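You operate a simulated robot arm through the tools that you are given. There is no shell and no other tool. Be economical: measure what you need, move in short steps, check, and stop when the job is done.

You run a simulated robot arm. Do the job below in one go: nothing can be reset, and whatever is moved stays where it is left.

JOB
Squeeze the wet board dry on the roller tester, both ends at 24 N.
Fine: shut both latches first; set both pressure screws, then crank the table right through; no track on the board.

Only the result counts: the job must be done as asked and must still hold three seconds after the hand-in. Knocking over, shifting, dropping, spilling or breaking anything else fails it.

ROBOT AND FRAMES
A 7-joint arm with a two-finger parallel gripper, fixed in place. Base frame: the origin is at the foot of the arm, x ahead of it, y to its left, z up. Readings come in mm, rad, newtons and seconds.
Its first joint turns from -2.007 to 2.007 rad. Payload 3.91 kg.
The TCP is the grasp point between the finger pads, 30 mm short of the fingertips. In the tool frame z runs along the fingers and y along their closing line. The gripper opens to 110 mm. The fingers are 20 mm wide and 10 mm thick; the gripper's body (48 by 112 mm) begins 55 mm behind the TCP.
Orientation is that of the tool frame in the base frame, as a unit quaternion [x, y, z, w]. With the fingers straight down and closing along the base's y, the tool's x points along the base's -x, its y along +y and its z along -z.

CONTROLS
- The arm moves only by the tool jog_arm. Its argument "plan" is a list of rows, each an object (a shift or turn left out is 0, a gripper value left out holds the last) with "linear": the shift along the tool's x, y, z in mm, a list of three; "dr": the turn, a rotation vector about the tool's x, y, z in rad, a list of three; "grip": the opening, from 0 (shut) to 1 (fully open). In form: [{"linear": [tx, ty, tz], "dr": [ax, ay, az], "grip": grip}, ...]. A call has 1 to 12 rows; each row shifts and turns the commanded pose from where the row before left it, along the tool's axes as they then stand. Each row takes 0.2 s and may step no farther than 50 mm and 0.15 rad from the row before; otherwise, or with a gripper value out of range, the whole call is refused. Where a pose cannot be reached the arm comes as near as it can. A force on the tool above 90 N (or 10 N above the force at the start of the call, whichever is more), or a blocked arm, ends the call early, and 0.2 s more pass. Each finger travels about 108 mm/s and halts on what it meets, pressing with about 22 N; the grip force reading is that of the motor and also rises with nothing between the fingers. The clock runs only during rows and for 0.2 s after the last one: add rows that do not move to give the fingers time. The reply holds the time, the measured pose of the TCP, the force on the tool along the base axes, the opening and the grip force, in the units named above and with some noise, and new pictures: "views" is both (left out), scene, wrist or none.
- Cameras (640 x 400 px; columns grow to the right, rows downward): "scene" is fixed at [45.2, 506.8, 1624.2]; the picture's right is [-0.06, -1.00, 0.00], its down [-0.78, 0.04, -0.63] and it looks along [0.63, -0.04, -0.78] (base axes); focal length 260 px, centre (320, 200). "wrist" rides on the gripper at [-36, 0, -57] in the tool frame; the picture's right is [0.00, -1.00, 0.00], its down [0.97, 0.00, -0.24] and it looks along [0.24, 0.00, 0.97] (tool axes); focal length 218 px, centre (320, 200). There is no depth. A picture from a camera that has moved, and an enlarged one, comes with that camera's place and axes in the base frame and with its lens. The place of the scene camera against the robot may be out by one fixed shift of up to 12 mm in any direction.
- raise_lower(by): slides the trunk up (or, below 0, down) by that many mm; the arm rides with it, the base frame stays. It gives what a move gives, with no picture.
- enlarge(camera, box): a new picture of the part [left, top, right, bottom] of that camera's present view, enlarged. The clock stands still meanwhile.
- close_job(): hands the job in; it is judged then, once.

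Work in short steps. Places have to be worked out from the pictures, the camera data and where the tool is seen: move nearer, look again, correct. Check each grasp and each placing, and mend what went wrong. You have 120 turns and 170 pictures in all, those below and enlarged ones among them. Open the gripper and draw the arm clear of the work before you hand the job in, unless the task says otherwise; then end with one line.

The tools are called after ">>>" as name(argument=value, ...) on one line, values as JSON. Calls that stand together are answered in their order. jog_arm: Moves the arm, as the interface text tells. Its arguments: {"type":"object","properties":{"plan":{"type":"array","items":{"type":"object","properties":{"linear":{"type":"array","items":{"type":"number"}},"dr":{"type":"array","items":{"type":"number"}},"grip":{"type":"number"}}}},"views":{"type":"string","enum":["both","scene","wrist","none"]}},"required":["plan"]} The other tools are called the same way: raise_lower (by) slides the trunk up or down; enlarge (camera, box) takes an enlarged picture of a part of a camera's view; close_job () hands the job in.

At the start:

```text
time_s: 0.0
tcp_pos: [441.3, 255.8, 1304.7]
tool_rot: [-0.001, 1.0, 0.0, 0.0]
contact_force: [0.0, -0.4, 0.1]
width: 110.0
gripper_force: 0.0
trunk travel left (down, up): [-800.0, 190.0]
```

scene: 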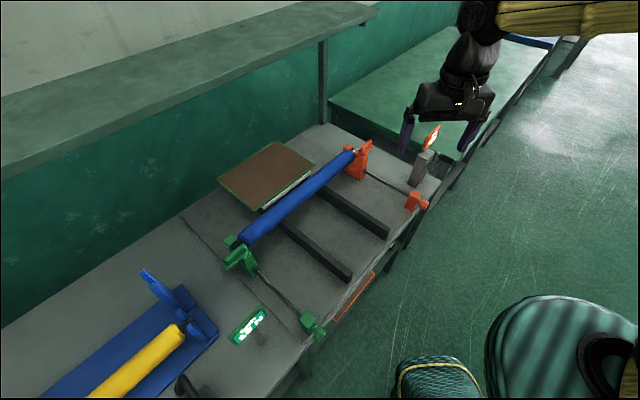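
wrist: 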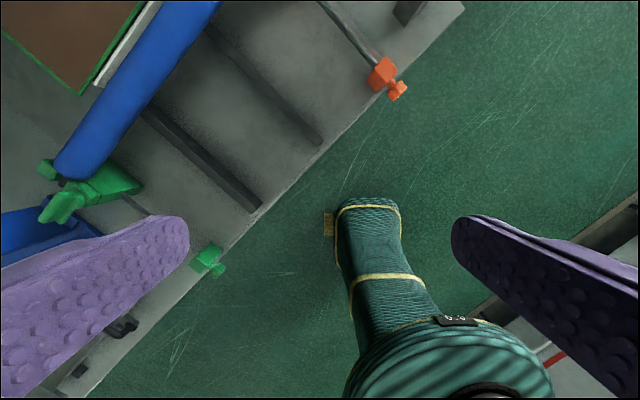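

The scene shows a roller device with a blue roller, orange and green ends, screws at the front, gauges and possibly latches. I'll look closer at each part.

>>> enlarge(camera="scene", box=[200, 120, 360, 220])

>>> enlarge(camera="scene", box=[320, 110, 480, 210])

>>> enlarge(camera="scene", box=[200, 220, 360, 360])

>>> enlarge(camera="scene", box=[40, 250, 280, 400])

```text
4.00 times, centred on (280, 170) of scene
camera zoom: at [45.2, 506.8, 1624.2], right [-0.06, -1.0, 0.0], down [-0.78, 0.04, -0.63], along [0.63, -0.04, -0.78], focal length 1039 px, centre (480, 320)
```

zoom: 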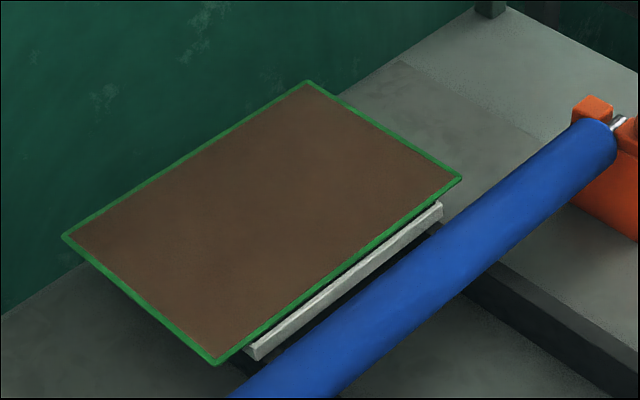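

```text
4.00 times, centred on (400, 160) of scene
camera zoom: at [45.2, 506.8, 1624.2], right [-0.06, -1.0, 0.0], down [-0.78, 0.04, -0.63], along [0.63, -0.04, -0.78], focal length 1039 px, centre (0, 360)
```

zoom: 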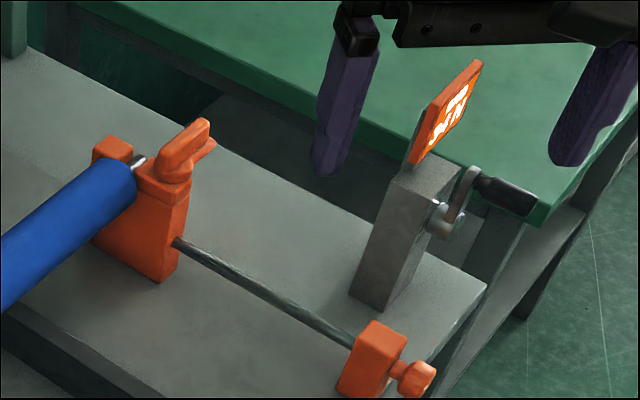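

```text
2.86 times, centred on (280, 290) of scene
camera zoom: at [45.2, 506.8, 1624.2], right [-0.06, -1.0, 0.0], down [-0.78, 0.04, -0.63], along [0.63, -0.04, -0.78], focal length 742 px, centre (434, -57)
```

zoom: 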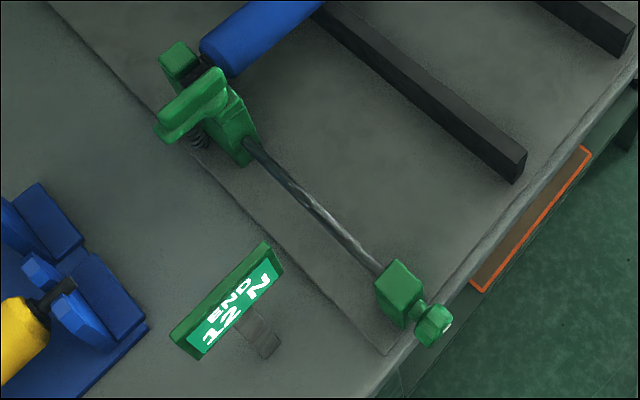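

```text
2.67 times, centred on (160, 325) of scene
camera zoom: at [45.2, 506.8, 1624.2], right [-0.06, -1.0, 0.0], down [-0.78, 0.04, -0.63], along [0.63, -0.04, -0.78], focal length 693 px, centre (747, -133)
```

zoom: 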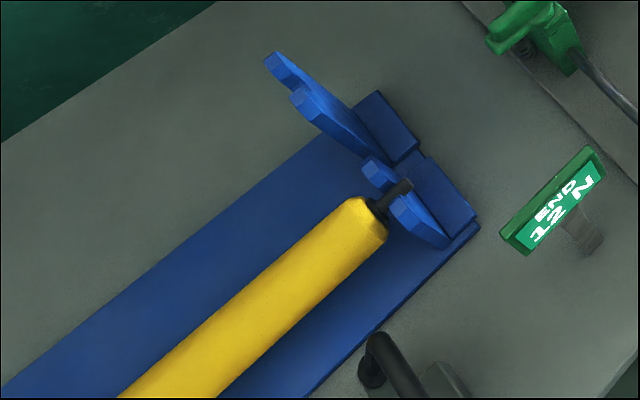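

>>> enlarge(camera="scene", box=[412, 117, 452, 157])

>>> enlarge(camera="scene", box=[215, 300, 275, 350])

>>> enlarge(camera="wrist", box=[0, 120, 240, 290])

>>> enlarge(camera="scene", box=[320, 260, 400, 340])

```text
10.00 times, centred on (432, 137) of scene
camera zoom: at [45.2, 506.8, 1624.2], right [-0.06, -1.0, 0.0], down [-0.78, 0.04, -0.63], along [0.63, -0.04, -0.78], focal length 2598 px, centre (-800, 830)
```

zoom: 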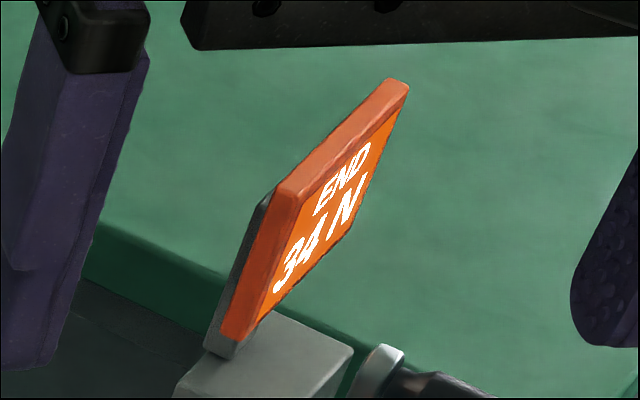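

```text
8.00 times, centred on (245, 325) of scene
camera zoom: at [45.2, 506.8, 1624.2], right [-0.06, -1.0, 0.0], down [-0.78, 0.04, -0.63], along [0.63, -0.04, -0.78], focal length 2079 px, centre (920, -800)
```

zoom: 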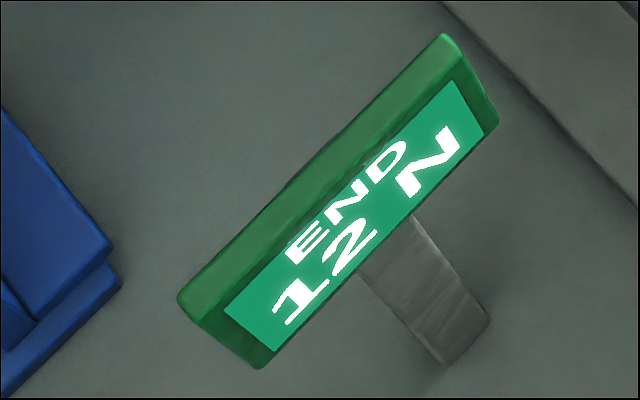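

```text
2.35 times, centred on (120, 205) of wrist
camera zoom: at [477.1, 256.8, 1362.2], right [0.0, -1.0, 0.0], down [-0.97, 0.0, 0.24], along [-0.24, 0.0, -0.97], focal length 514 px, centre (791, 188)
```

zoom: 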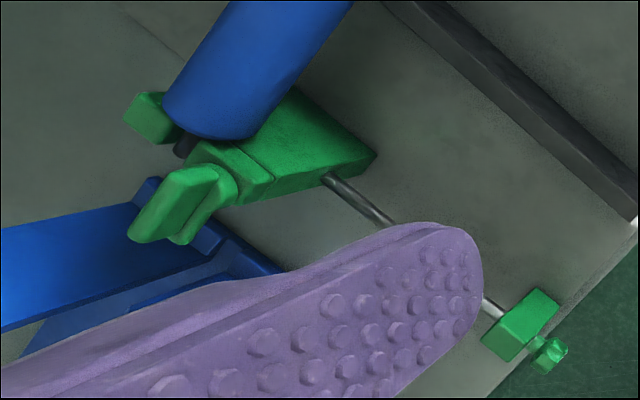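

```text
5.00 times, centred on (360, 300) of scene
camera zoom: at [45.2, 506.8, 1624.2], right [-0.06, -1.0, 0.0], down [-0.78, 0.04, -0.63], along [0.63, -0.04, -0.78], focal length 1299 px, centre (120, -300)
```

zoom: 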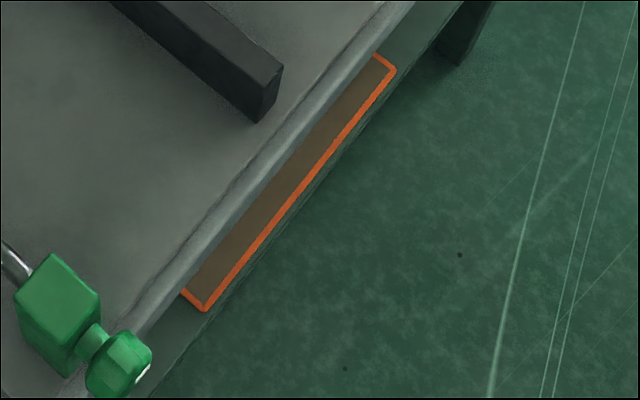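

Readouts: green 12 N, orange 34 N; both latch levers look open. I'll turn the tool 45° (the bench runs diagonally) and bring the wrist camera nearer to the green end.

>>> jog_arm(plan=[{"linear": [23, 43, 7]}, {"linear": [23, 43, 7]}, {"linear": [23, 43, 7]}, {"linear": [23, 43, 7]}, {"linear": [23, 43, 7]}, {"linear": [23, 43, 7]}, {"dr": [0, 0, -0.15]}, {"dr": [0, 0, -0.15]}, {"dr": [0, 0, -0.15]}, {"dr": [0, 0, -0.15]}, {"dr": [0, 0, -0.15]}, {"dr": [0, 0, -0.035]}])

```text
time_s: 2.6
tcp_pos: [300.9, 513.3, 1262.9]
tool_rot: [-0.384, 0.923, 0.0, 0.0]
contact_force: [0.5, 0.4, -0.3]
width: 110.0
gripper_force: 0.0
trunk travel left (down, up): [-800.0, 190.0]
camera wrist: at [327.7, 539.9, 1320.1], right [0.71, -0.71, 0.0], down [-0.69, -0.69, 0.24], along [-0.17, -0.17, -0.97], focal length 218 px, centre (320, 200)
```

scene: 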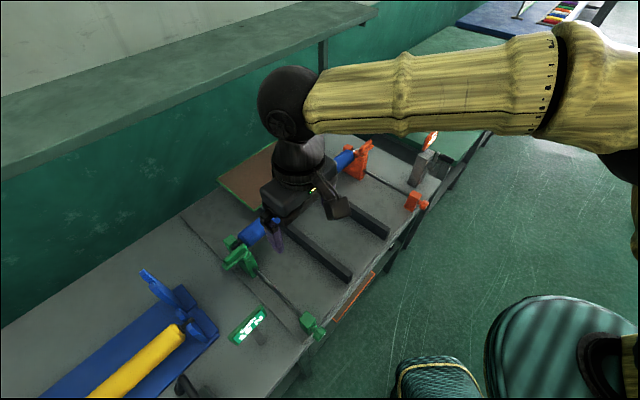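
wrist: 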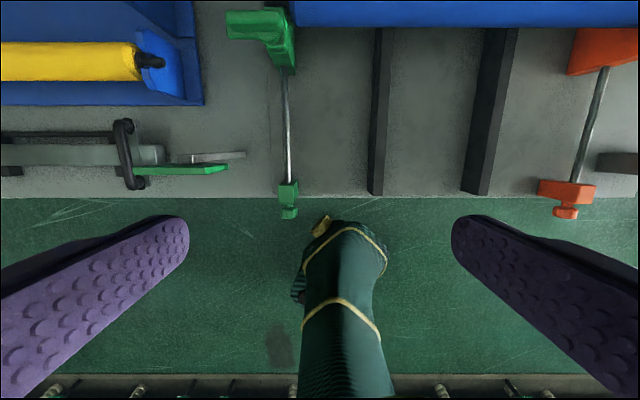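

The view is now square with the bench: its right is along the bench, its up is into depth. I'll move deeper and tilt the camera forward to see the bearings and levers.

>>> jog_arm(plan=[{"linear": [-25, 15, 20]}, {"linear": [-25, 15, 20]}, {"linear": [-20, 15, 20]}, {"dr": [0, -0.15, 0]}, {"dr": [0, -0.15, 0]}, {"dr": [0, -0.15, 0]}], views="wrist")

```text
time_s: 4.0
tcp_pos: [318.5, 595.0, 1206.7]
tool_rot: [-0.372, 0.901, 0.087, 0.208]
contact_force: [-0.3, 0.3, -0.3]
width: 110.2
gripper_force: 0.0
trunk travel left (down, up): [-800.0, 190.0]
camera wrist: at [324.8, 600.8, 1272.1], right [0.71, -0.71, 0.0], down [-0.69, -0.69, -0.21], along [0.15, 0.15, -0.98], focal length 218 px, centre (320, 200)
```

wrist: 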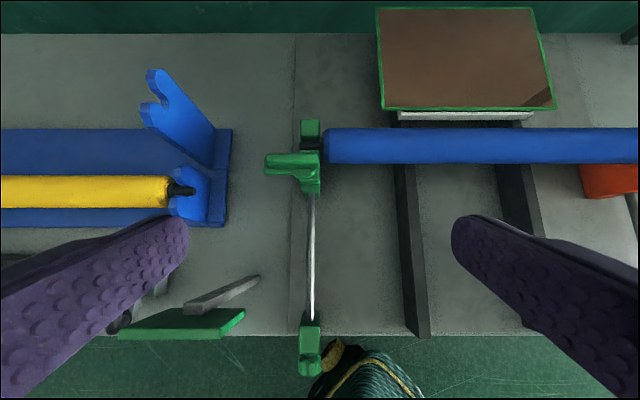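

>>> enlarge(camera="wrist", box=[250, 110, 370, 210])

>>> enlarge(camera="wrist", box=[280, 300, 360, 390])

>>> enlarge(camera="wrist", box=[360, 0, 640, 210])

```text
4.00 times, centred on (310, 160) of wrist
camera zoom: at [324.8, 600.8, 1272.1], right [0.71, -0.71, 0.0], down [-0.69, -0.69, -0.21], along [0.15, 0.15, -0.98], focal length 873 px, centre (360, 360)
```

zoom: 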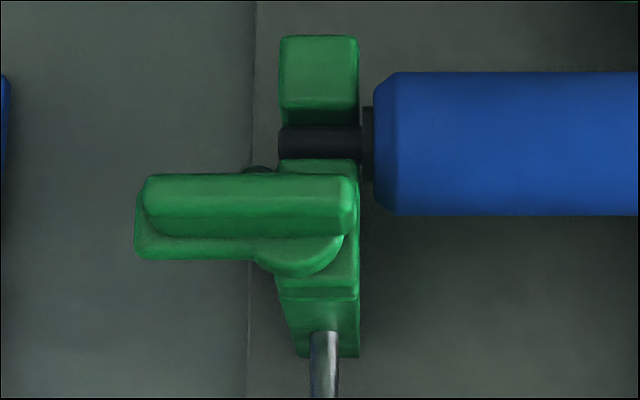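

```text
4.44 times, centred on (320, 345) of wrist
camera zoom: at [324.8, 600.8, 1272.1], right [0.71, -0.71, 0.0], down [-0.69, -0.69, -0.21], along [0.15, 0.15, -0.98], focal length 970 px, centre (320, -444)
```

zoom: 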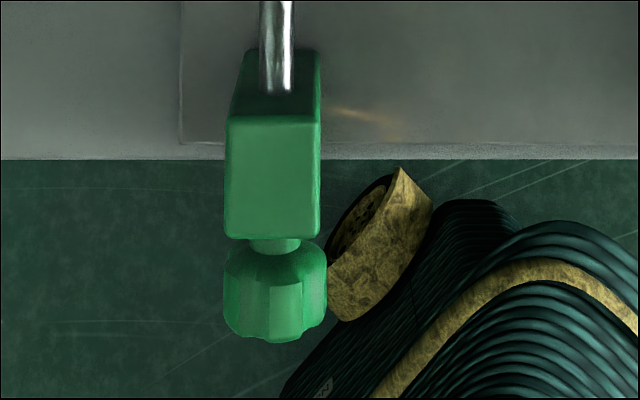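

```text
1.90 times, centred on (500, 105) of wrist
camera zoom: at [324.8, 600.8, 1272.1], right [0.71, -0.71, 0.0], down [-0.69, -0.69, -0.21], along [0.15, 0.15, -0.98], focal length 416 px, centre (-23, 381)
```

zoom: 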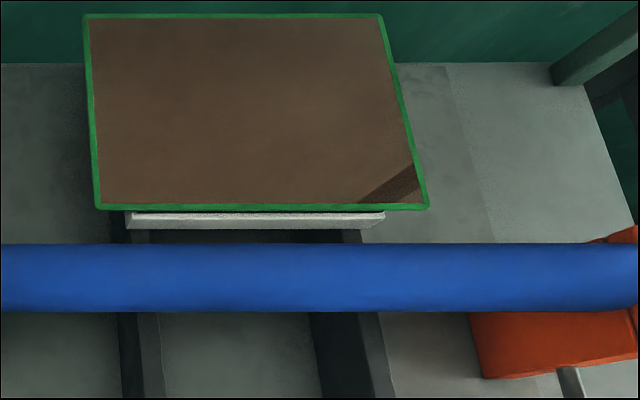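

The levers seem to pivot near the front post and point outward, leaving the journals uncovered. I'll zoom in on both levers in the scene view before pushing anything.

>>> jog_arm(plan=[{"linear": [0, 0, 0], "grip": 0}, {"linear": [45, 0, 0]}, {"linear": [45, 0, 0]}, {"linear": [0, 0, 0]}], views="none")

>>> enlarge(camera="scene", box=[210, 225, 280, 280])

>>> enlarge(camera="scene", box=[330, 130, 390, 190])

>>> enlarge(camera="scene", box=[400, 150, 460, 220])

```text
time_s: 5.0
tcp_pos: [263.0, 536.4, 1164.9]
tool_rot: [-0.374, 0.9, 0.085, 0.206]
contact_force: [0.2, 0.5, -0.9]
width: 0.0
gripper_force: 22.0
trunk travel left (down, up): [-800.0, 190.0]
```

```text
7.27 times, centred on (245, 252) of scene
camera zoom: at [45.2, 506.8, 1624.2], right [-0.06, -1.0, 0.0], down [-0.78, 0.04, -0.63], along [0.63, -0.04, -0.78], focal length 1890 px, centre (866, -182)
```

zoom: 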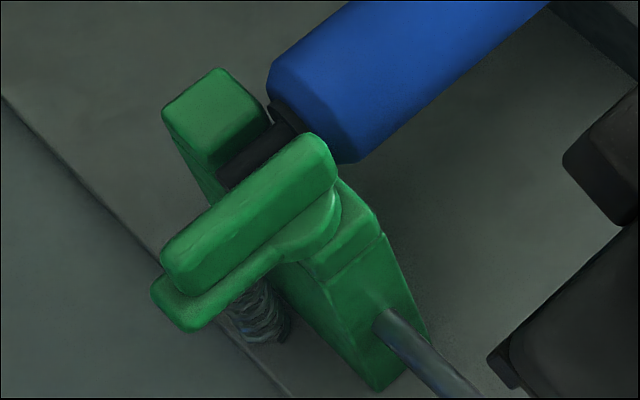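

```text
6.67 times, centred on (360, 160) of scene
camera zoom: at [45.2, 506.8, 1624.2], right [-0.06, -1.0, 0.0], down [-0.78, 0.04, -0.63], along [0.63, -0.04, -0.78], focal length 1732 px, centre (53, 467)
```

zoom: 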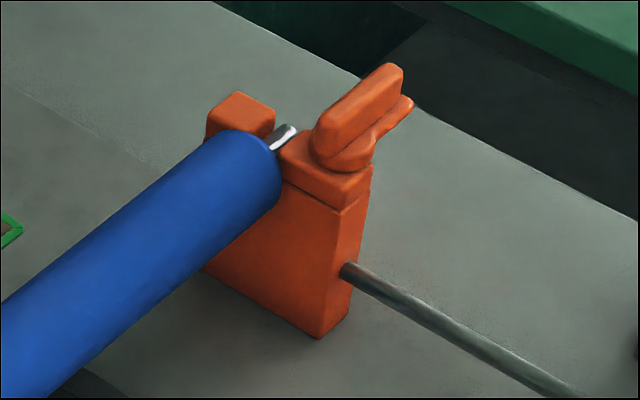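

```text
5.71 times, centred on (430, 185) of scene
camera zoom: at [45.2, 506.8, 1624.2], right [-0.06, -1.0, 0.0], down [-0.78, 0.04, -0.63], along [0.63, -0.04, -0.78], focal length 1485 px, centre (-309, 286)
```

zoom: 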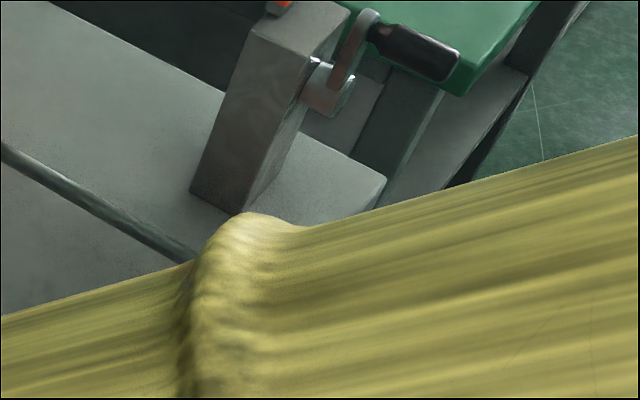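

Both levers have a raised ridge and a vertical pivot, so I'd swing them from pointing outward to pointing into depth, over the journals. I'll approach the green one with closed fingers, tilted forward.

>>> jog_arm(plan=[{"dr": [0, -0.125, 0]}, {"dr": [0, -0.125, 0]}, {"linear": [0, 24, 40]}, {"linear": [0, 24, 40]}, {"linear": [0, 24, 40]}, {"linear": [0, 0, 0]}], views="both")

```text
time_s: 6.4
tcp_pos: [266.9, 642.1, 1071.5]
tool_rot: [-0.359, 0.868, 0.131, 0.317]
contact_force: [0.6, -0.1, 0.1]
width: 0.3
gripper_force: 21.7
trunk travel left (down, up): [-800.0, 190.0]
camera wrist: at [261.0, 637.1, 1137.8], right [0.71, -0.71, 0.0], down [-0.63, -0.63, -0.44], along [0.31, 0.31, -0.9], focal length 218 px, centre (320, 200)
```

scene: 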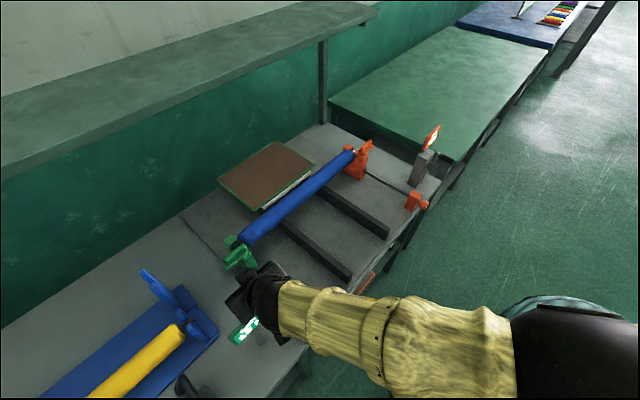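
wrist: 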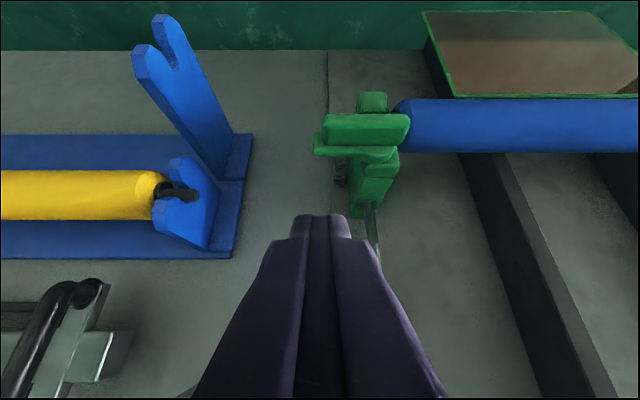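

Triangulating the last two wrist views puts the green lever ridge at about z 1008, d (depth axis) 758, from s (along the bench) -268 to -197, with its pivot near s -210. I'll bring the closed fingertips just in front of its outer end.

>>> jog_arm(plan=[{"linear": [-6, -6, 43]}, {"linear": [-6, -6, 43]}, {"linear": [0, 0, 0]}], views="both")

```text
time_s: 7.2
tcp_pos: [313.8, 674.6, 1018.4]
tool_rot: [-0.359, 0.868, 0.132, 0.317]
contact_force: [-26.7, -24.5, 14.3]
width: 0.0
gripper_force: 22.2
trunk travel left (down, up): [-800.0, 190.0]
camera wrist: at [308.1, 670.0, 1083.9], right [0.71, -0.71, 0.0], down [-0.63, -0.63, -0.44], along [0.31, 0.32, -0.9], focal length 218 px, centre (320, 200)
```

scene: 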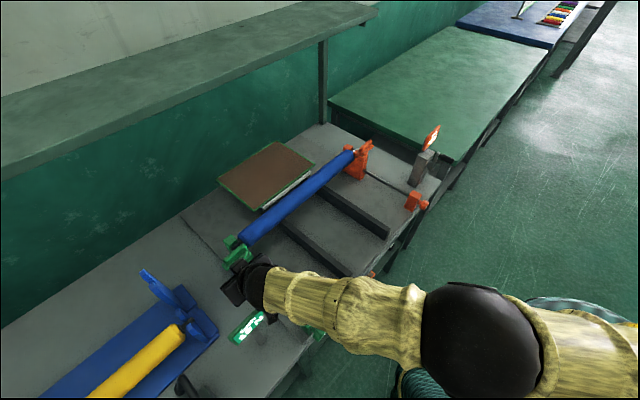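
wrist: 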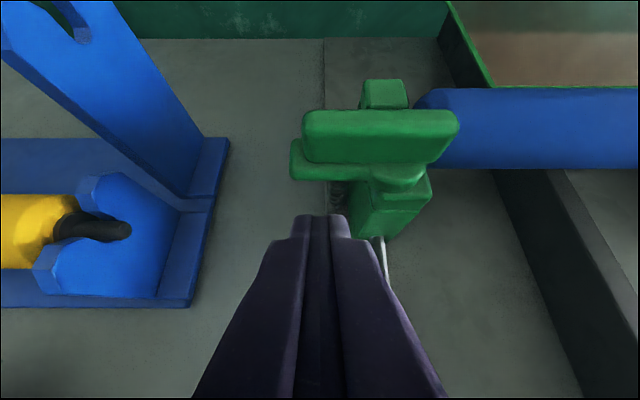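

There's a 36 N push-back although the fingertips visibly still have a gap to the lever. Something else is touching, so I'll look closely before going on.

>>> enlarge(camera="scene", box=[200, 220, 340, 360])

>>> enlarge(camera="wrist", box=[240, 80, 480, 280])

>>> jog_arm(plan=[{"linear": [0, 0, 0]}], views="none")

```text
2.86 times, centred on (270, 290) of scene
camera zoom: at [45.2, 506.8, 1624.2], right [-0.06, -1.0, 0.0], down [-0.78, 0.04, -0.63], along [0.63, -0.04, -0.78], focal length 742 px, centre (463, -57)
```

zoom: 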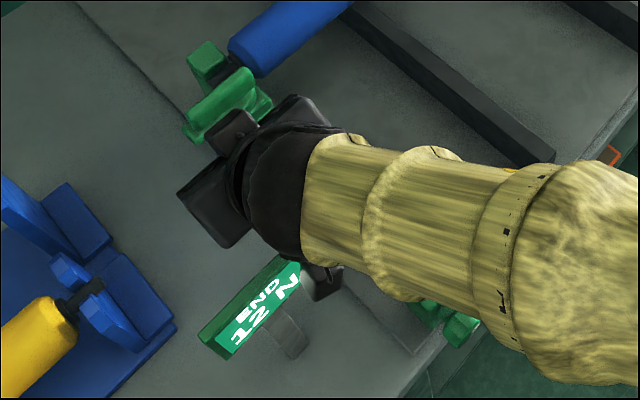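

```text
2.00 times, centred on (360, 180) of wrist
camera zoom: at [308.1, 670.0, 1083.9], right [0.71, -0.71, 0.0], down [-0.63, -0.63, -0.44], along [0.31, 0.32, -0.9], focal length 436 px, centre (240, 240)
```

zoom: 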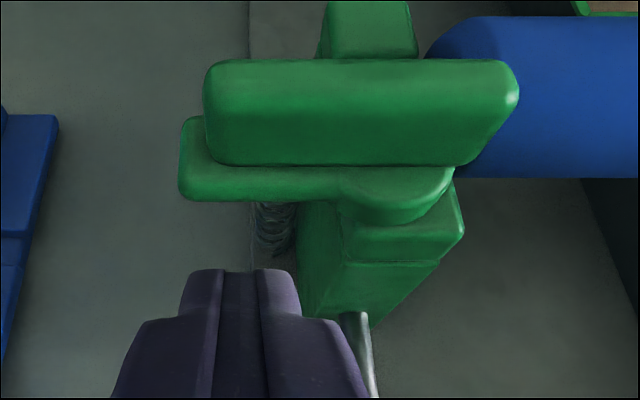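

```text
time_s: 7.6
tcp_pos: [313.8, 676.2, 1019.1]
tool_rot: [-0.359, 0.867, 0.132, 0.318]
contact_force: [-33.4, -23.4, 12.8]
width: 0.0
gripper_force: 22.3
trunk travel left (down, up): [-800.0, 190.0]
```

The force direction (back and up) matches the wrist pressing against the sloped green readout sign. I'm backing off right away and checking the sign hasn't moved.

>>> jog_arm(plan=[{"linear": [3, 0, -30]}, {"linear": [3, -10, -40]}, {"linear": [0, -20, -40]}, {"linear": [0, 0, 0]}], views="scene")

>>> enlarge(camera="scene", box=[200, 220, 360, 360])

```text
time_s: 8.6
tcp_pos: [287.5, 604.2, 1095.8]
tool_rot: [-0.36, 0.868, 0.13, 0.317]
contact_force: [-0.5, 0.2, -0.4]
width: 0.0
gripper_force: 22.0
trunk travel left (down, up): [-800.0, 190.0]
```

scene: 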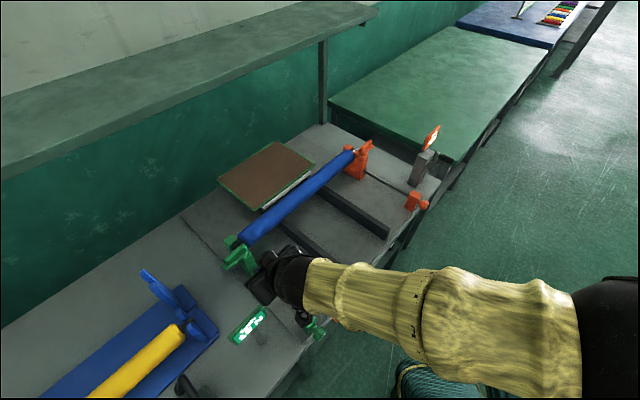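

```text
2.86 times, centred on (280, 290) of scene
camera zoom: at [45.2, 506.8, 1624.2], right [-0.06, -1.0, 0.0], down [-0.78, 0.04, -0.63], along [0.63, -0.04, -0.78], focal length 742 px, centre (434, -57)
```

zoom: 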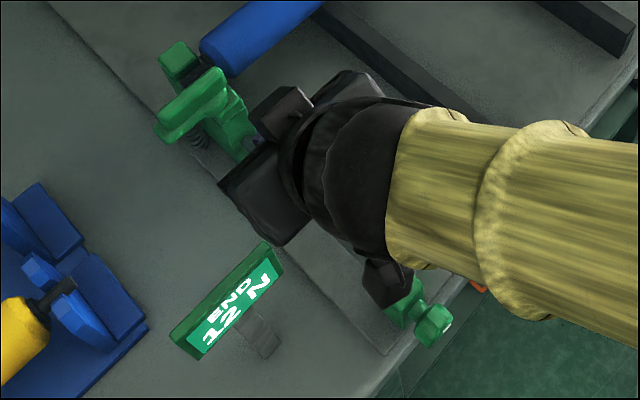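

The sign is unmoved. I'll use a steeper tool and yaw so the wrist stays to the right of the sign, and approach the lever again.

>>> jog_arm(plan=[{"dr": [0, 0.125, 0]}, {"dr": [0, 0.125, 0]}, {"dr": [-0.052, 0, -0.108]}, {"dr": [-0.052, 0, -0.108]}, {"dr": [-0.052, 0, -0.108]}, {"linear": [-15, -3, 36]}, {"linear": [-10, -2, 24]}, {"linear": [0, 0, 0]}], views="both")

```text
time_s: 10.4
tcp_pos: [313.8, 648.7, 1051.3]
tool_rot: [-0.528, 0.82, 0.12, 0.187]
contact_force: [-0.6, -0.9, -1.0]
width: 0.0
gripper_force: 21.3
trunk travel left (down, up): [-800.0, 190.0]
camera wrist: at [317.8, 656.1, 1118.3], right [0.91, -0.41, 0.0], down [-0.4, -0.89, -0.21], along [0.09, 0.19, -0.98], focal length 218 px, centre (320, 200)
```

scene: 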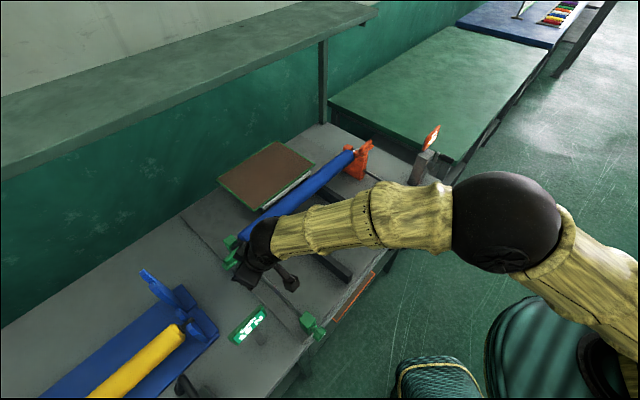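
wrist: 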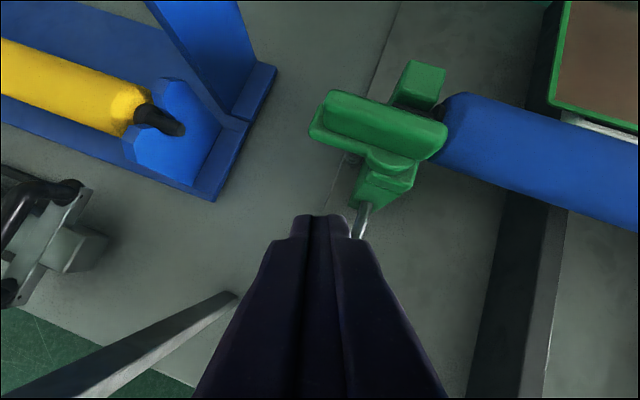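

Clear this time; the wrist is well right of the sign. One more step to just in front of the lever's outer end.

>>> jog_arm(plan=[{"linear": [-9, -1, 22]}, {"linear": [-9, -1, 22]}, {"linear": [0, 0, 0]}], views="wrist")

```text
time_s: 11.2
tcp_pos: [329.3, 680.7, 1019.5]
tool_rot: [-0.528, 0.819, 0.121, 0.188]
contact_force: [-0.4, 0.4, 0.0]
width: 0.0
gripper_force: 21.6
trunk travel left (down, up): [-800.0, 190.0]
camera wrist: at [334.3, 687.4, 1086.0], right [0.91, -0.41, 0.0], down [-0.4, -0.89, -0.21], along [0.09, 0.19, -0.98], focal length 218 px, centre (320, 200)
```

wrist: 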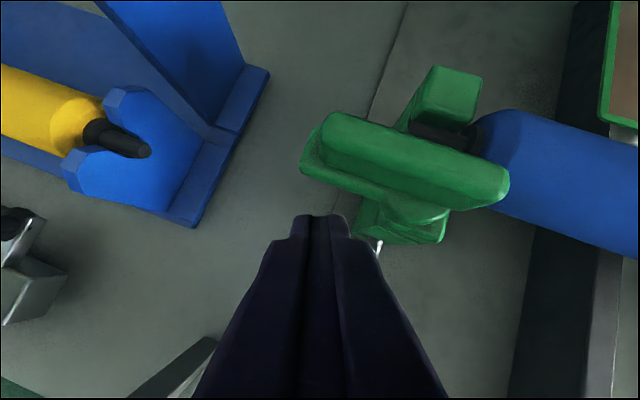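

Fingertip is aligned in front of the lever. I'll push 20 mm into depth and see whether it moves.

>>> jog_arm(plan=[{"linear": [-8.4, -3.5, 4.1]}, {"linear": [-8.4, -3.5, 4.1]}, {"linear": [-4.2, -1.7, 2]}], views="wrist")

```text
time_s: 12.0
tcp_pos: [344.9, 698.7, 1020.4]
tool_rot: [-0.528, 0.819, 0.122, 0.188]
contact_force: [-4.4, 0.5, 3.8]
width: 0.0
gripper_force: 22.0
trunk travel left (down, up): [-800.0, 190.0]
camera wrist: at [349.4, 705.5, 1086.9], right [0.91, -0.41, 0.0], down [-0.4, -0.89, -0.21], along [0.09, 0.19, -0.98], focal length 218 px, centre (320, 200)
```

wrist: 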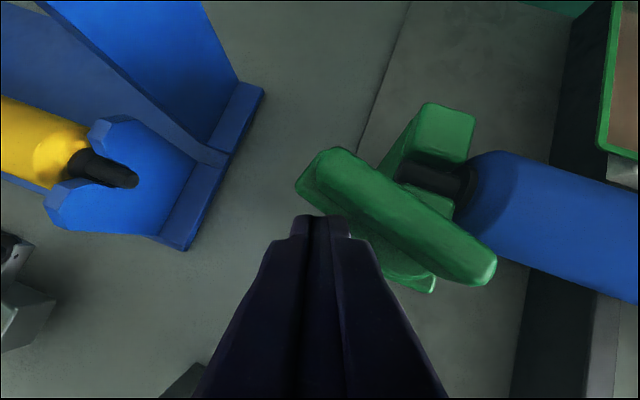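

The lever turns easily. I'll continue along the arc about the pivot.

>>> jog_arm(plan=[{"linear": [-9.4, -3.6, 4.6]}, {"linear": [-8.3, -5.7, 4]}, {"linear": [-6.8, -7.7, 3.3]}, {"linear": [-5.1, -9.1, 2.5]}, {"linear": [0, 0, 0]}], views="wrist")

```text
time_s: 13.2
tcp_pos: [376.2, 720.3, 1021.5]
tool_rot: [-0.53, 0.818, 0.122, 0.187]
contact_force: [-29.1, 9.7, -0.8]
width: 0.0
gripper_force: 22.1
trunk travel left (down, up): [-800.0, 190.0]
camera wrist: at [380.6, 727.6, 1086.7], right [0.91, -0.41, 0.0], down [-0.4, -0.89, -0.2], along [0.08, 0.19, -0.98], focal length 218 px, centre (320, 200)
```

wrist: 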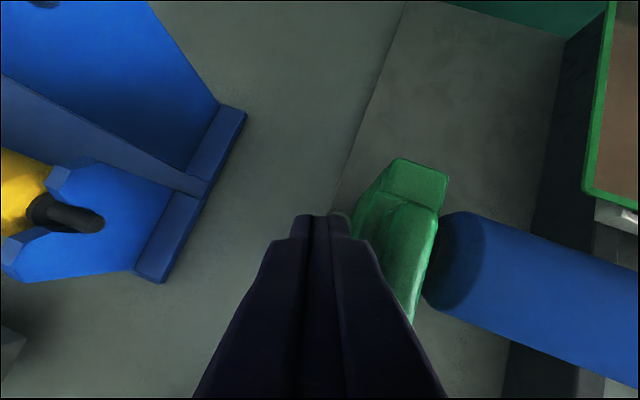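

The lever now lies along the bearing over the journal, and the force has risen to 30 N. I'll press a little further to seat it and then look.

>>> jog_arm(plan=[{"linear": [-1, -5, 0.5]}, {"linear": [0, -4, 0]}, {"linear": [0, 0, 0]}], views="wrist")

>>> enlarge(camera="scene", box=[200, 200, 300, 280])

```text
time_s: 14.0
tcp_pos: [379.2, 721.6, 1020.4]
tool_rot: [-0.531, 0.817, 0.124, 0.186]
contact_force: [-48.3, 17.1, 0.2]
width: 0.0
gripper_force: 22.6
trunk travel left (down, up): [-800.0, 190.0]
camera wrist: at [382.4, 728.6, 1087.4], right [0.91, -0.4, -0.01], down [-0.4, -0.89, -0.21], along [0.08, 0.19, -0.98], focal length 218 px, centre (320, 200)
```

wrist: 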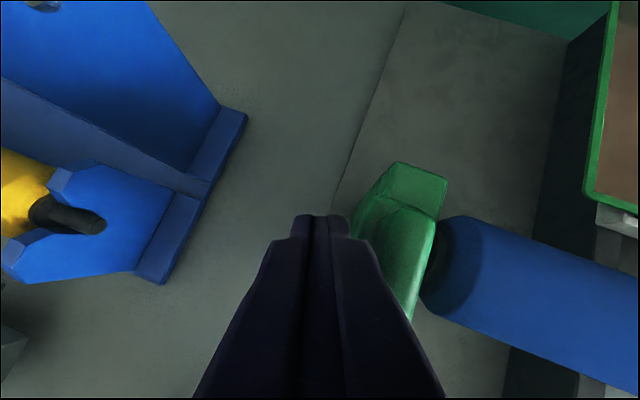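

```text
5.00 times, centred on (250, 240) of scene
camera zoom: at [45.2, 506.8, 1624.2], right [-0.06, -1.0, 0.0], down [-0.78, 0.04, -0.63], along [0.63, -0.04, -0.78], focal length 1299 px, centre (670, 0)
```

zoom: 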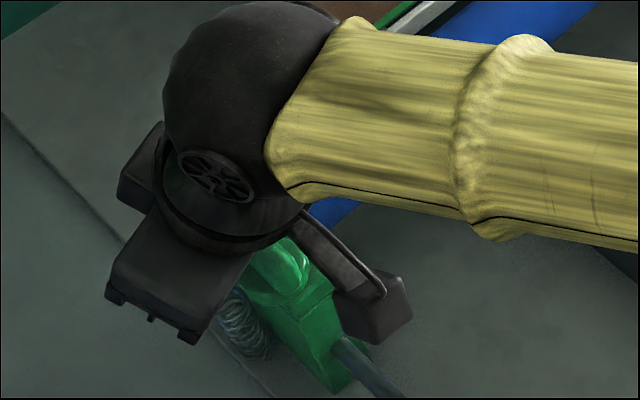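

That's the hard stop, so the green latch is shut. I'll retract left and up, then look.

>>> jog_arm(plan=[{"linear": [0, 20, 0]}, {"linear": [-20, 0, -40]}, {"linear": [-20, 0, -40]}, {"linear": [-10, 0, -48]}, {"linear": [0, -30, -40]}, {"linear": [0, -48, -10]}, {"linear": [0, -48, -10]}, {"linear": [0, -48, 0]}, {"linear": [0, 0, 0]}], views="both")

>>> enlarge(camera="scene", box=[200, 220, 340, 350])

```text
time_s: 16.0
tcp_pos: [516.6, 615.0, 1212.1]
tool_rot: [-0.529, 0.819, 0.12, 0.188]
contact_force: [-0.3, 0.4, 0.8]
width: 0.2
gripper_force: 21.5
trunk travel left (down, up): [-800.0, 190.0]
camera wrist: at [519.9, 623.6, 1278.2], right [0.91, -0.41, 0.0], down [-0.4, -0.89, -0.21], along [0.09, 0.19, -0.98], focal length 218 px, centre (320, 200)
```

scene: 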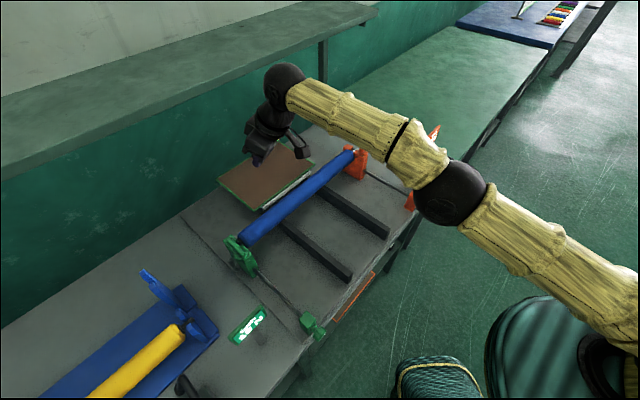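
wrist: 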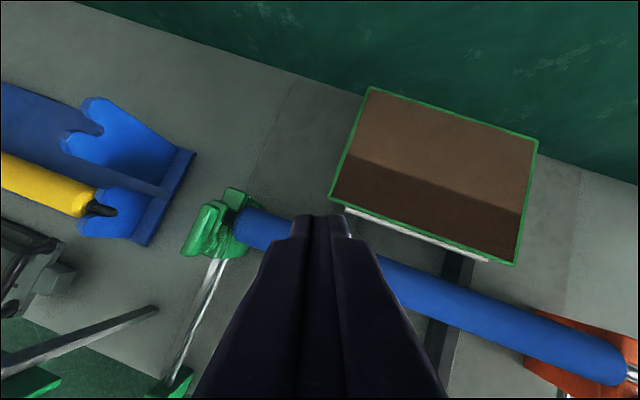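

```text
3.08 times, centred on (270, 285) of scene
camera zoom: at [45.2, 506.8, 1624.2], right [-0.06, -1.0, 0.0], down [-0.78, 0.04, -0.63], along [0.63, -0.04, -0.78], focal length 800 px, centre (474, -62)
```

zoom: 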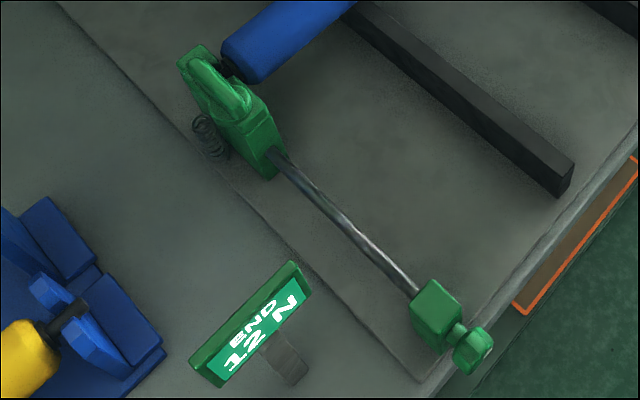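

Green latch is shut and still reads 12 N. Now over to the orange end, mirroring the yaw.

>>> jog_arm(plan=[{"linear": [29.5, -30.4, -14.3]}, {"linear": [29.5, -30.4, -14.3]}, {"linear": [29.5, -30.4, -14.3]}, {"linear": [29.5, -30.4, -14.3]}, {"linear": [29.5, -30.4, -14.3]}, {"linear": [29.5, -30.4, -14.3]}, {"linear": [29.5, -30.4, -14.3]}, {"linear": [29.5, -30.4, -14.3]}], views="none")

>>> jog_arm(plan=[{"dr": [0.062, 0, 0.128]}, {"dr": [0.062, 0, 0.128]}, {"dr": [0.062, 0, 0.128]}, {"dr": [0.062, 0, 0.128]}, {"dr": [0.062, 0, 0.128]}, {"linear": [0, 0, 0]}], views="both")

```text
time_s: 17.8
tcp_pos: [632.4, 275.2, 1211.3]
tool_rot: [-0.527, 0.82, 0.121, 0.188]
contact_force: [0.1, -1.5, -0.1]
width: 0.0
gripper_force: 22.2
trunk travel left (down, up): [-800.0, 190.0]
```

```text
time_s: 19.2
tcp_pos: [631.5, 277.4, 1211.4]
tool_rot: [-0.209, 0.952, 0.047, 0.219]
contact_force: [0.0, 0.0, -1.0]
width: 0.1
gripper_force: 22.2
trunk travel left (down, up): [-800.0, 190.0]
camera wrist: at [638.6, 281.7, 1278.4], right [0.42, -0.91, 0.0], down [-0.89, -0.41, -0.21], along [0.19, 0.09, -0.98], focal length 218 px, centre (320, 200)
```

scene: 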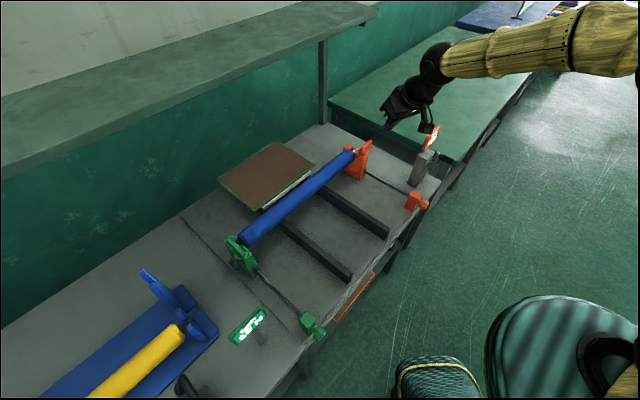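
wrist: 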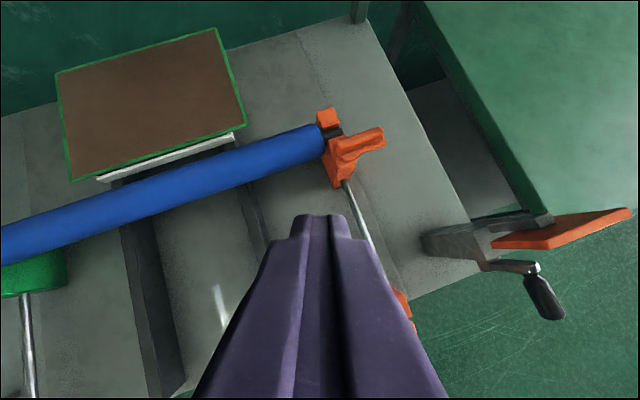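

The orange lever is clearly visible: by mirror, ridge from s≈308 to 380 at d≈757, pivot about s 320. I'll descend in steps towards a point in front of its outer end.

>>> jog_arm(plan=[{"linear": [-1.8, -13.2, 36.4]}, {"linear": [-1.8, -13.2, 36.4]}, {"linear": [-1.8, -13.2, 36.4]}, {"linear": [-1.8, -13.2, 36.4]}, {"linear": [0, 0, 0]}], views="both")

```text
time_s: 20.4
tcp_pos: [718.3, 259.9, 1083.8]
tool_rot: [-0.21, 0.952, 0.048, 0.218]
contact_force: [0.3, 0.4, 0.2]
width: 0.0
gripper_force: 22.3
trunk travel left (down, up): [-800.0, 190.0]
camera wrist: at [725.6, 263.9, 1151.3], right [0.42, -0.91, 0.0], down [-0.89, -0.41, -0.21], along [0.19, 0.09, -0.98], focal length 218 px, centre (320, 200)
```

scene: 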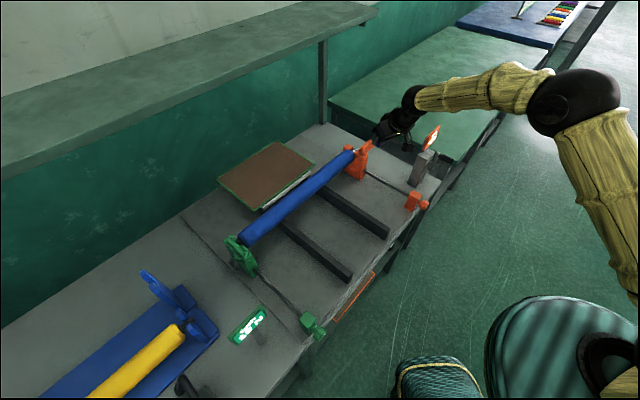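
wrist: 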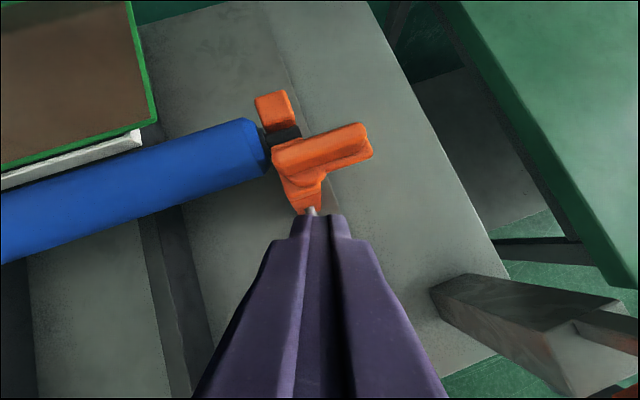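

Good alignment so far; two more steps bring the fingertip in front of the orange lever's outer part.

>>> jog_arm(plan=[{"linear": [0, -13.5, 18]}, {"linear": [0, -13.5, 27]}, {"linear": [0, 0, 27]}, {"linear": [0, 0, 0]}], views="both")

```text
time_s: 21.4
tcp_pos: [755.7, 249.1, 1019.2]
tool_rot: [-0.21, 0.952, 0.048, 0.218]
contact_force: [0.0, 0.1, -0.6]
width: 0.0
gripper_force: 21.6
trunk travel left (down, up): [-800.0, 190.0]
camera wrist: at [764.3, 253.2, 1085.0], right [0.42, -0.91, 0.0], down [-0.89, -0.41, -0.21], along [0.19, 0.09, -0.98], focal length 218 px, centre (320, 200)
```

scene: 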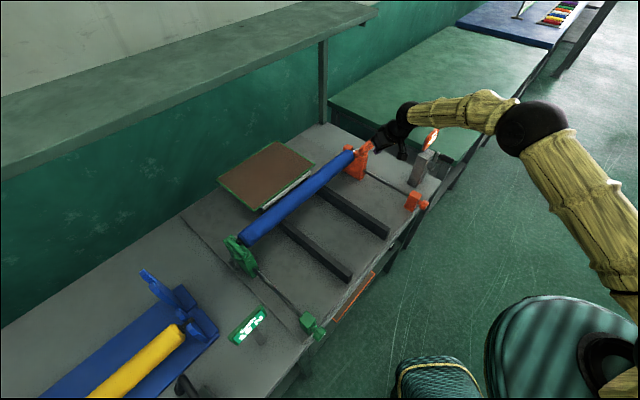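
wrist: 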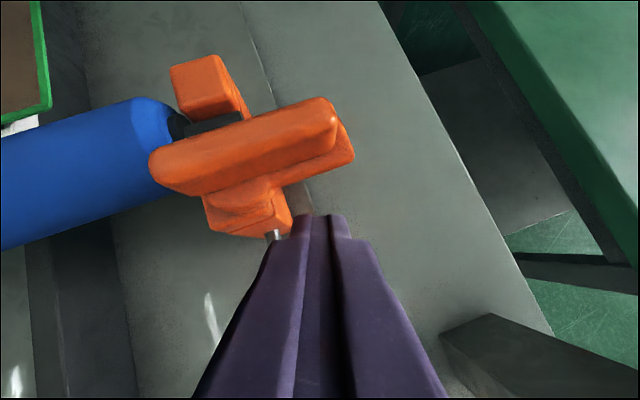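

Placed as for the green one. I'll push into depth and follow the mirrored arc.

>>> jog_arm(plan=[{"linear": [-7.6, 2.1, 3.7]}, {"linear": [-7.6, 2.1, 3.7]}, {"linear": [-7.6, 2.1, 3.7]}, {"linear": [-9.4, 3.6, 4.6]}, {"linear": [-8.3, 5.7, 4]}, {"linear": [-6.8, 7.7, 3.3]}, {"linear": [-5.1, 9.1, 2.5]}, {"linear": [0, 0, 0]}], views="wrist")

```text
time_s: 23.2
tcp_pos: [798.4, 286.8, 1019.2]
tool_rot: [-0.205, 0.953, 0.047, 0.219]
contact_force: [9.9, -36.2, 3.0]
width: 0.0
gripper_force: 21.8
out of reach, approached as far as the arm can: row 7
trunk travel left (down, up): [-800.0, 190.0]
camera wrist: at [806.5, 291.1, 1085.5], right [0.41, -0.91, 0.0], down [-0.89, -0.4, -0.21], along [0.19, 0.08, -0.98], focal length 218 px, centre (320, 200)
```

wrist: 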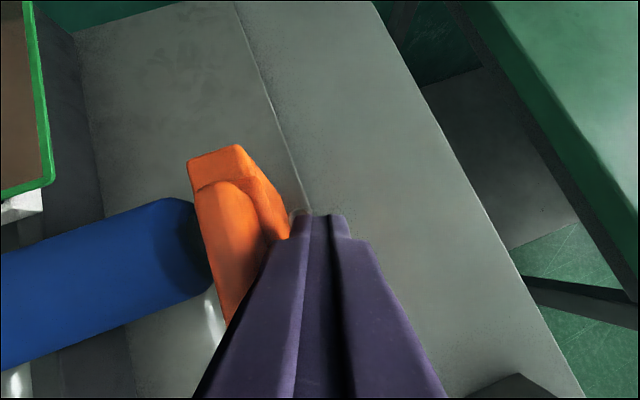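

Lever lies along the bearing with 37 N back. I'll press sideways slightly to seat it, as with green.

>>> jog_arm(plan=[{"linear": [1, 5, 0]}, {"linear": [1, 4, 0]}, {"linear": [0, 0, 0]}], views="wrist")

```text
time_s: 24.0
tcp_pos: [800.1, 287.3, 1019.0]
tool_rot: [-0.202, 0.953, 0.042, 0.222]
contact_force: [44.9, -46.8, 10.8]
width: 0.0
gripper_force: 22.2
trunk travel left (down, up): [-800.0, 190.0]
camera wrist: at [805.9, 291.7, 1085.8], right [0.41, -0.91, 0.01], down [-0.89, -0.4, -0.21], along [0.2, 0.08, -0.98], focal length 218 px, centre (320, 200)
```

wrist: 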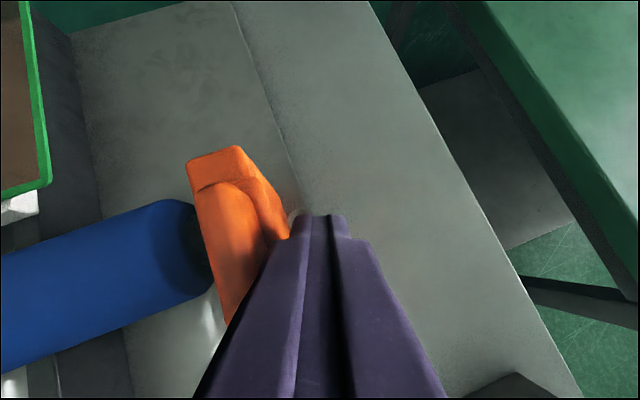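

Hard stop: the orange latch is shut. I'll retract sideways, then up and back.

>>> jog_arm(plan=[{"linear": [0, -18, 0]}, {"linear": [-8, 0, -45]}, {"linear": [-8, 5, -45]}, {"linear": [0, 20, -45]}, {"linear": [0, 20, -45]}, {"linear": [0, 20, -40]}, {"linear": [0, 0, 0]}], views="both")

>>> enlarge(camera="scene", box=[330, 110, 460, 220])

```text
time_s: 25.6
tcp_pos: [696.0, 316.5, 1221.4]
tool_rot: [-0.208, 0.952, 0.047, 0.217]
contact_force: [0.4, 0.3, -0.5]
width: 0.1
gripper_force: 22.3
trunk travel left (down, up): [-800.0, 190.0]
camera wrist: at [702.8, 320.9, 1287.6], right [0.42, -0.91, 0.0], down [-0.89, -0.41, -0.2], along [0.19, 0.08, -0.98], focal length 218 px, centre (320, 200)
```

scene: 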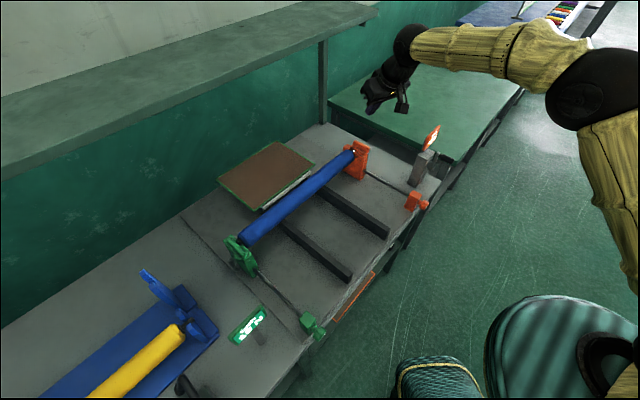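
wrist: 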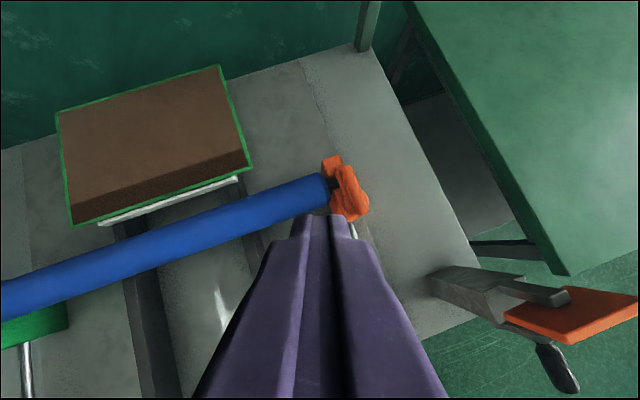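

```text
3.64 times, centred on (395, 165) of scene
camera zoom: at [45.2, 506.8, 1624.2], right [-0.06, -1.0, 0.0], down [-0.78, 0.04, -0.63], along [0.63, -0.04, -0.78], focal length 945 px, centre (47, 327)
```

zoom: 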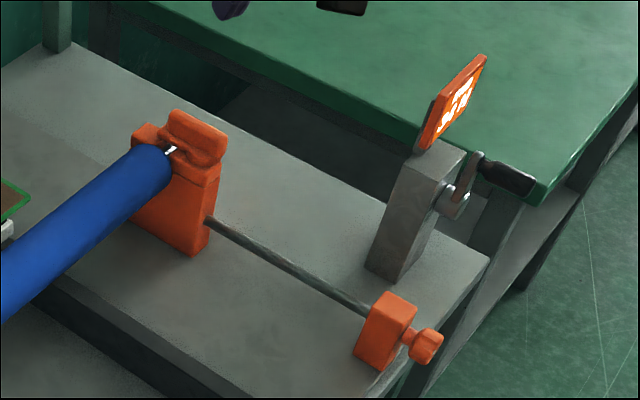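

Both latches are shut. Next are the pressure screws, orange first: its knob should be near s 320, d 494, z 925. I'll pull back in front of the bench and bring the tool horizontal, facing into depth.

>>> jog_arm(plan=[{"linear": [36.4, -17.9, -12]}, {"linear": [36.4, -17.9, -12]}, {"linear": [36.4, -17.9, -12]}, {"linear": [36.4, -17.9, -12]}, {"linear": [36.4, -17.9, -12]}, {"linear": [36.4, -17.9, -12]}, {"linear": [36.4, -17.9, -12]}, {"linear": [36.4, -17.9, -12]}, {"dr": [-0.051, 0, -0.105]}, {"dr": [-0.051, 0, -0.105]}, {"dr": [-0.051, 0, -0.105]}], views="none")

>>> jog_arm(plan=[{"dr": [0, -0.14, 0], "grip": 0.6}, {"dr": [0, -0.14, 0]}, {"dr": [0, -0.14, 0]}, {"dr": [0, -0.14, 0]}, {"dr": [0, -0.14, 0]}, {"dr": [0, -0.14, 0]}, {"dr": [0, -0.14, 0]}, {"dr": [0, -0.14, 0]}, {"linear": [0, 0, 0]}], views="both")

```text
time_s: 28.0
tcp_pos: [479.6, 58.8, 1181.2]
tool_rot: [-0.373, 0.9, 0.085, 0.207]
contact_force: [0.3, 0.3, -0.6]
width: 0.0
gripper_force: 22.5
trunk travel left (down, up): [-800.0, 190.0]
```

```text
time_s: 30.0
tcp_pos: [477.1, 57.8, 1183.3]
tool_rot: [-0.272, 0.653, 0.271, 0.653]
contact_force: [-0.2, 0.0, -0.3]
width: 65.9
gripper_force: 0.0
trunk travel left (down, up): [-800.0, 190.0]
camera wrist: at [437.5, 18.3, 1218.3], right [0.71, -0.71, 0.0], down [-0.17, -0.17, -0.97], along [0.69, 0.69, -0.24], focal length 218 px, centre (320, 200)
```

scene: 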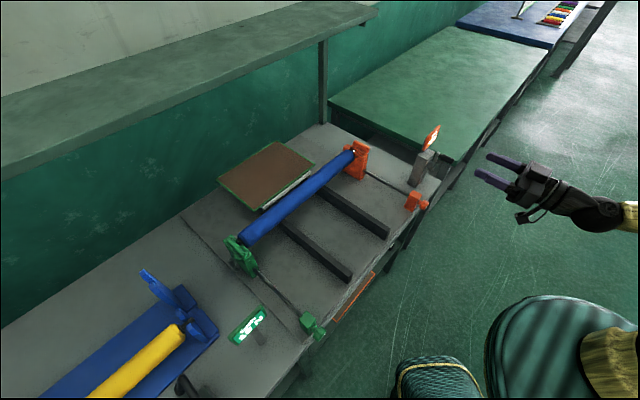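
wrist: 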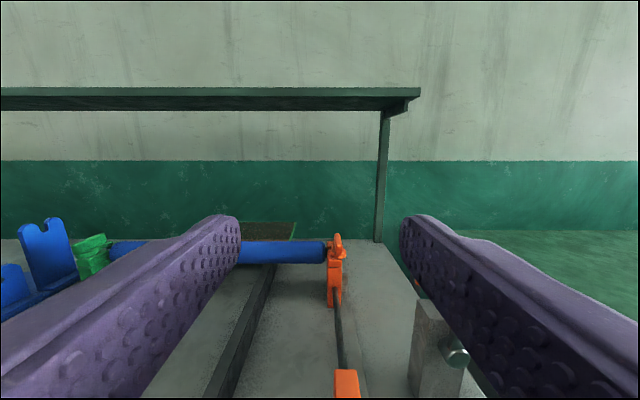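

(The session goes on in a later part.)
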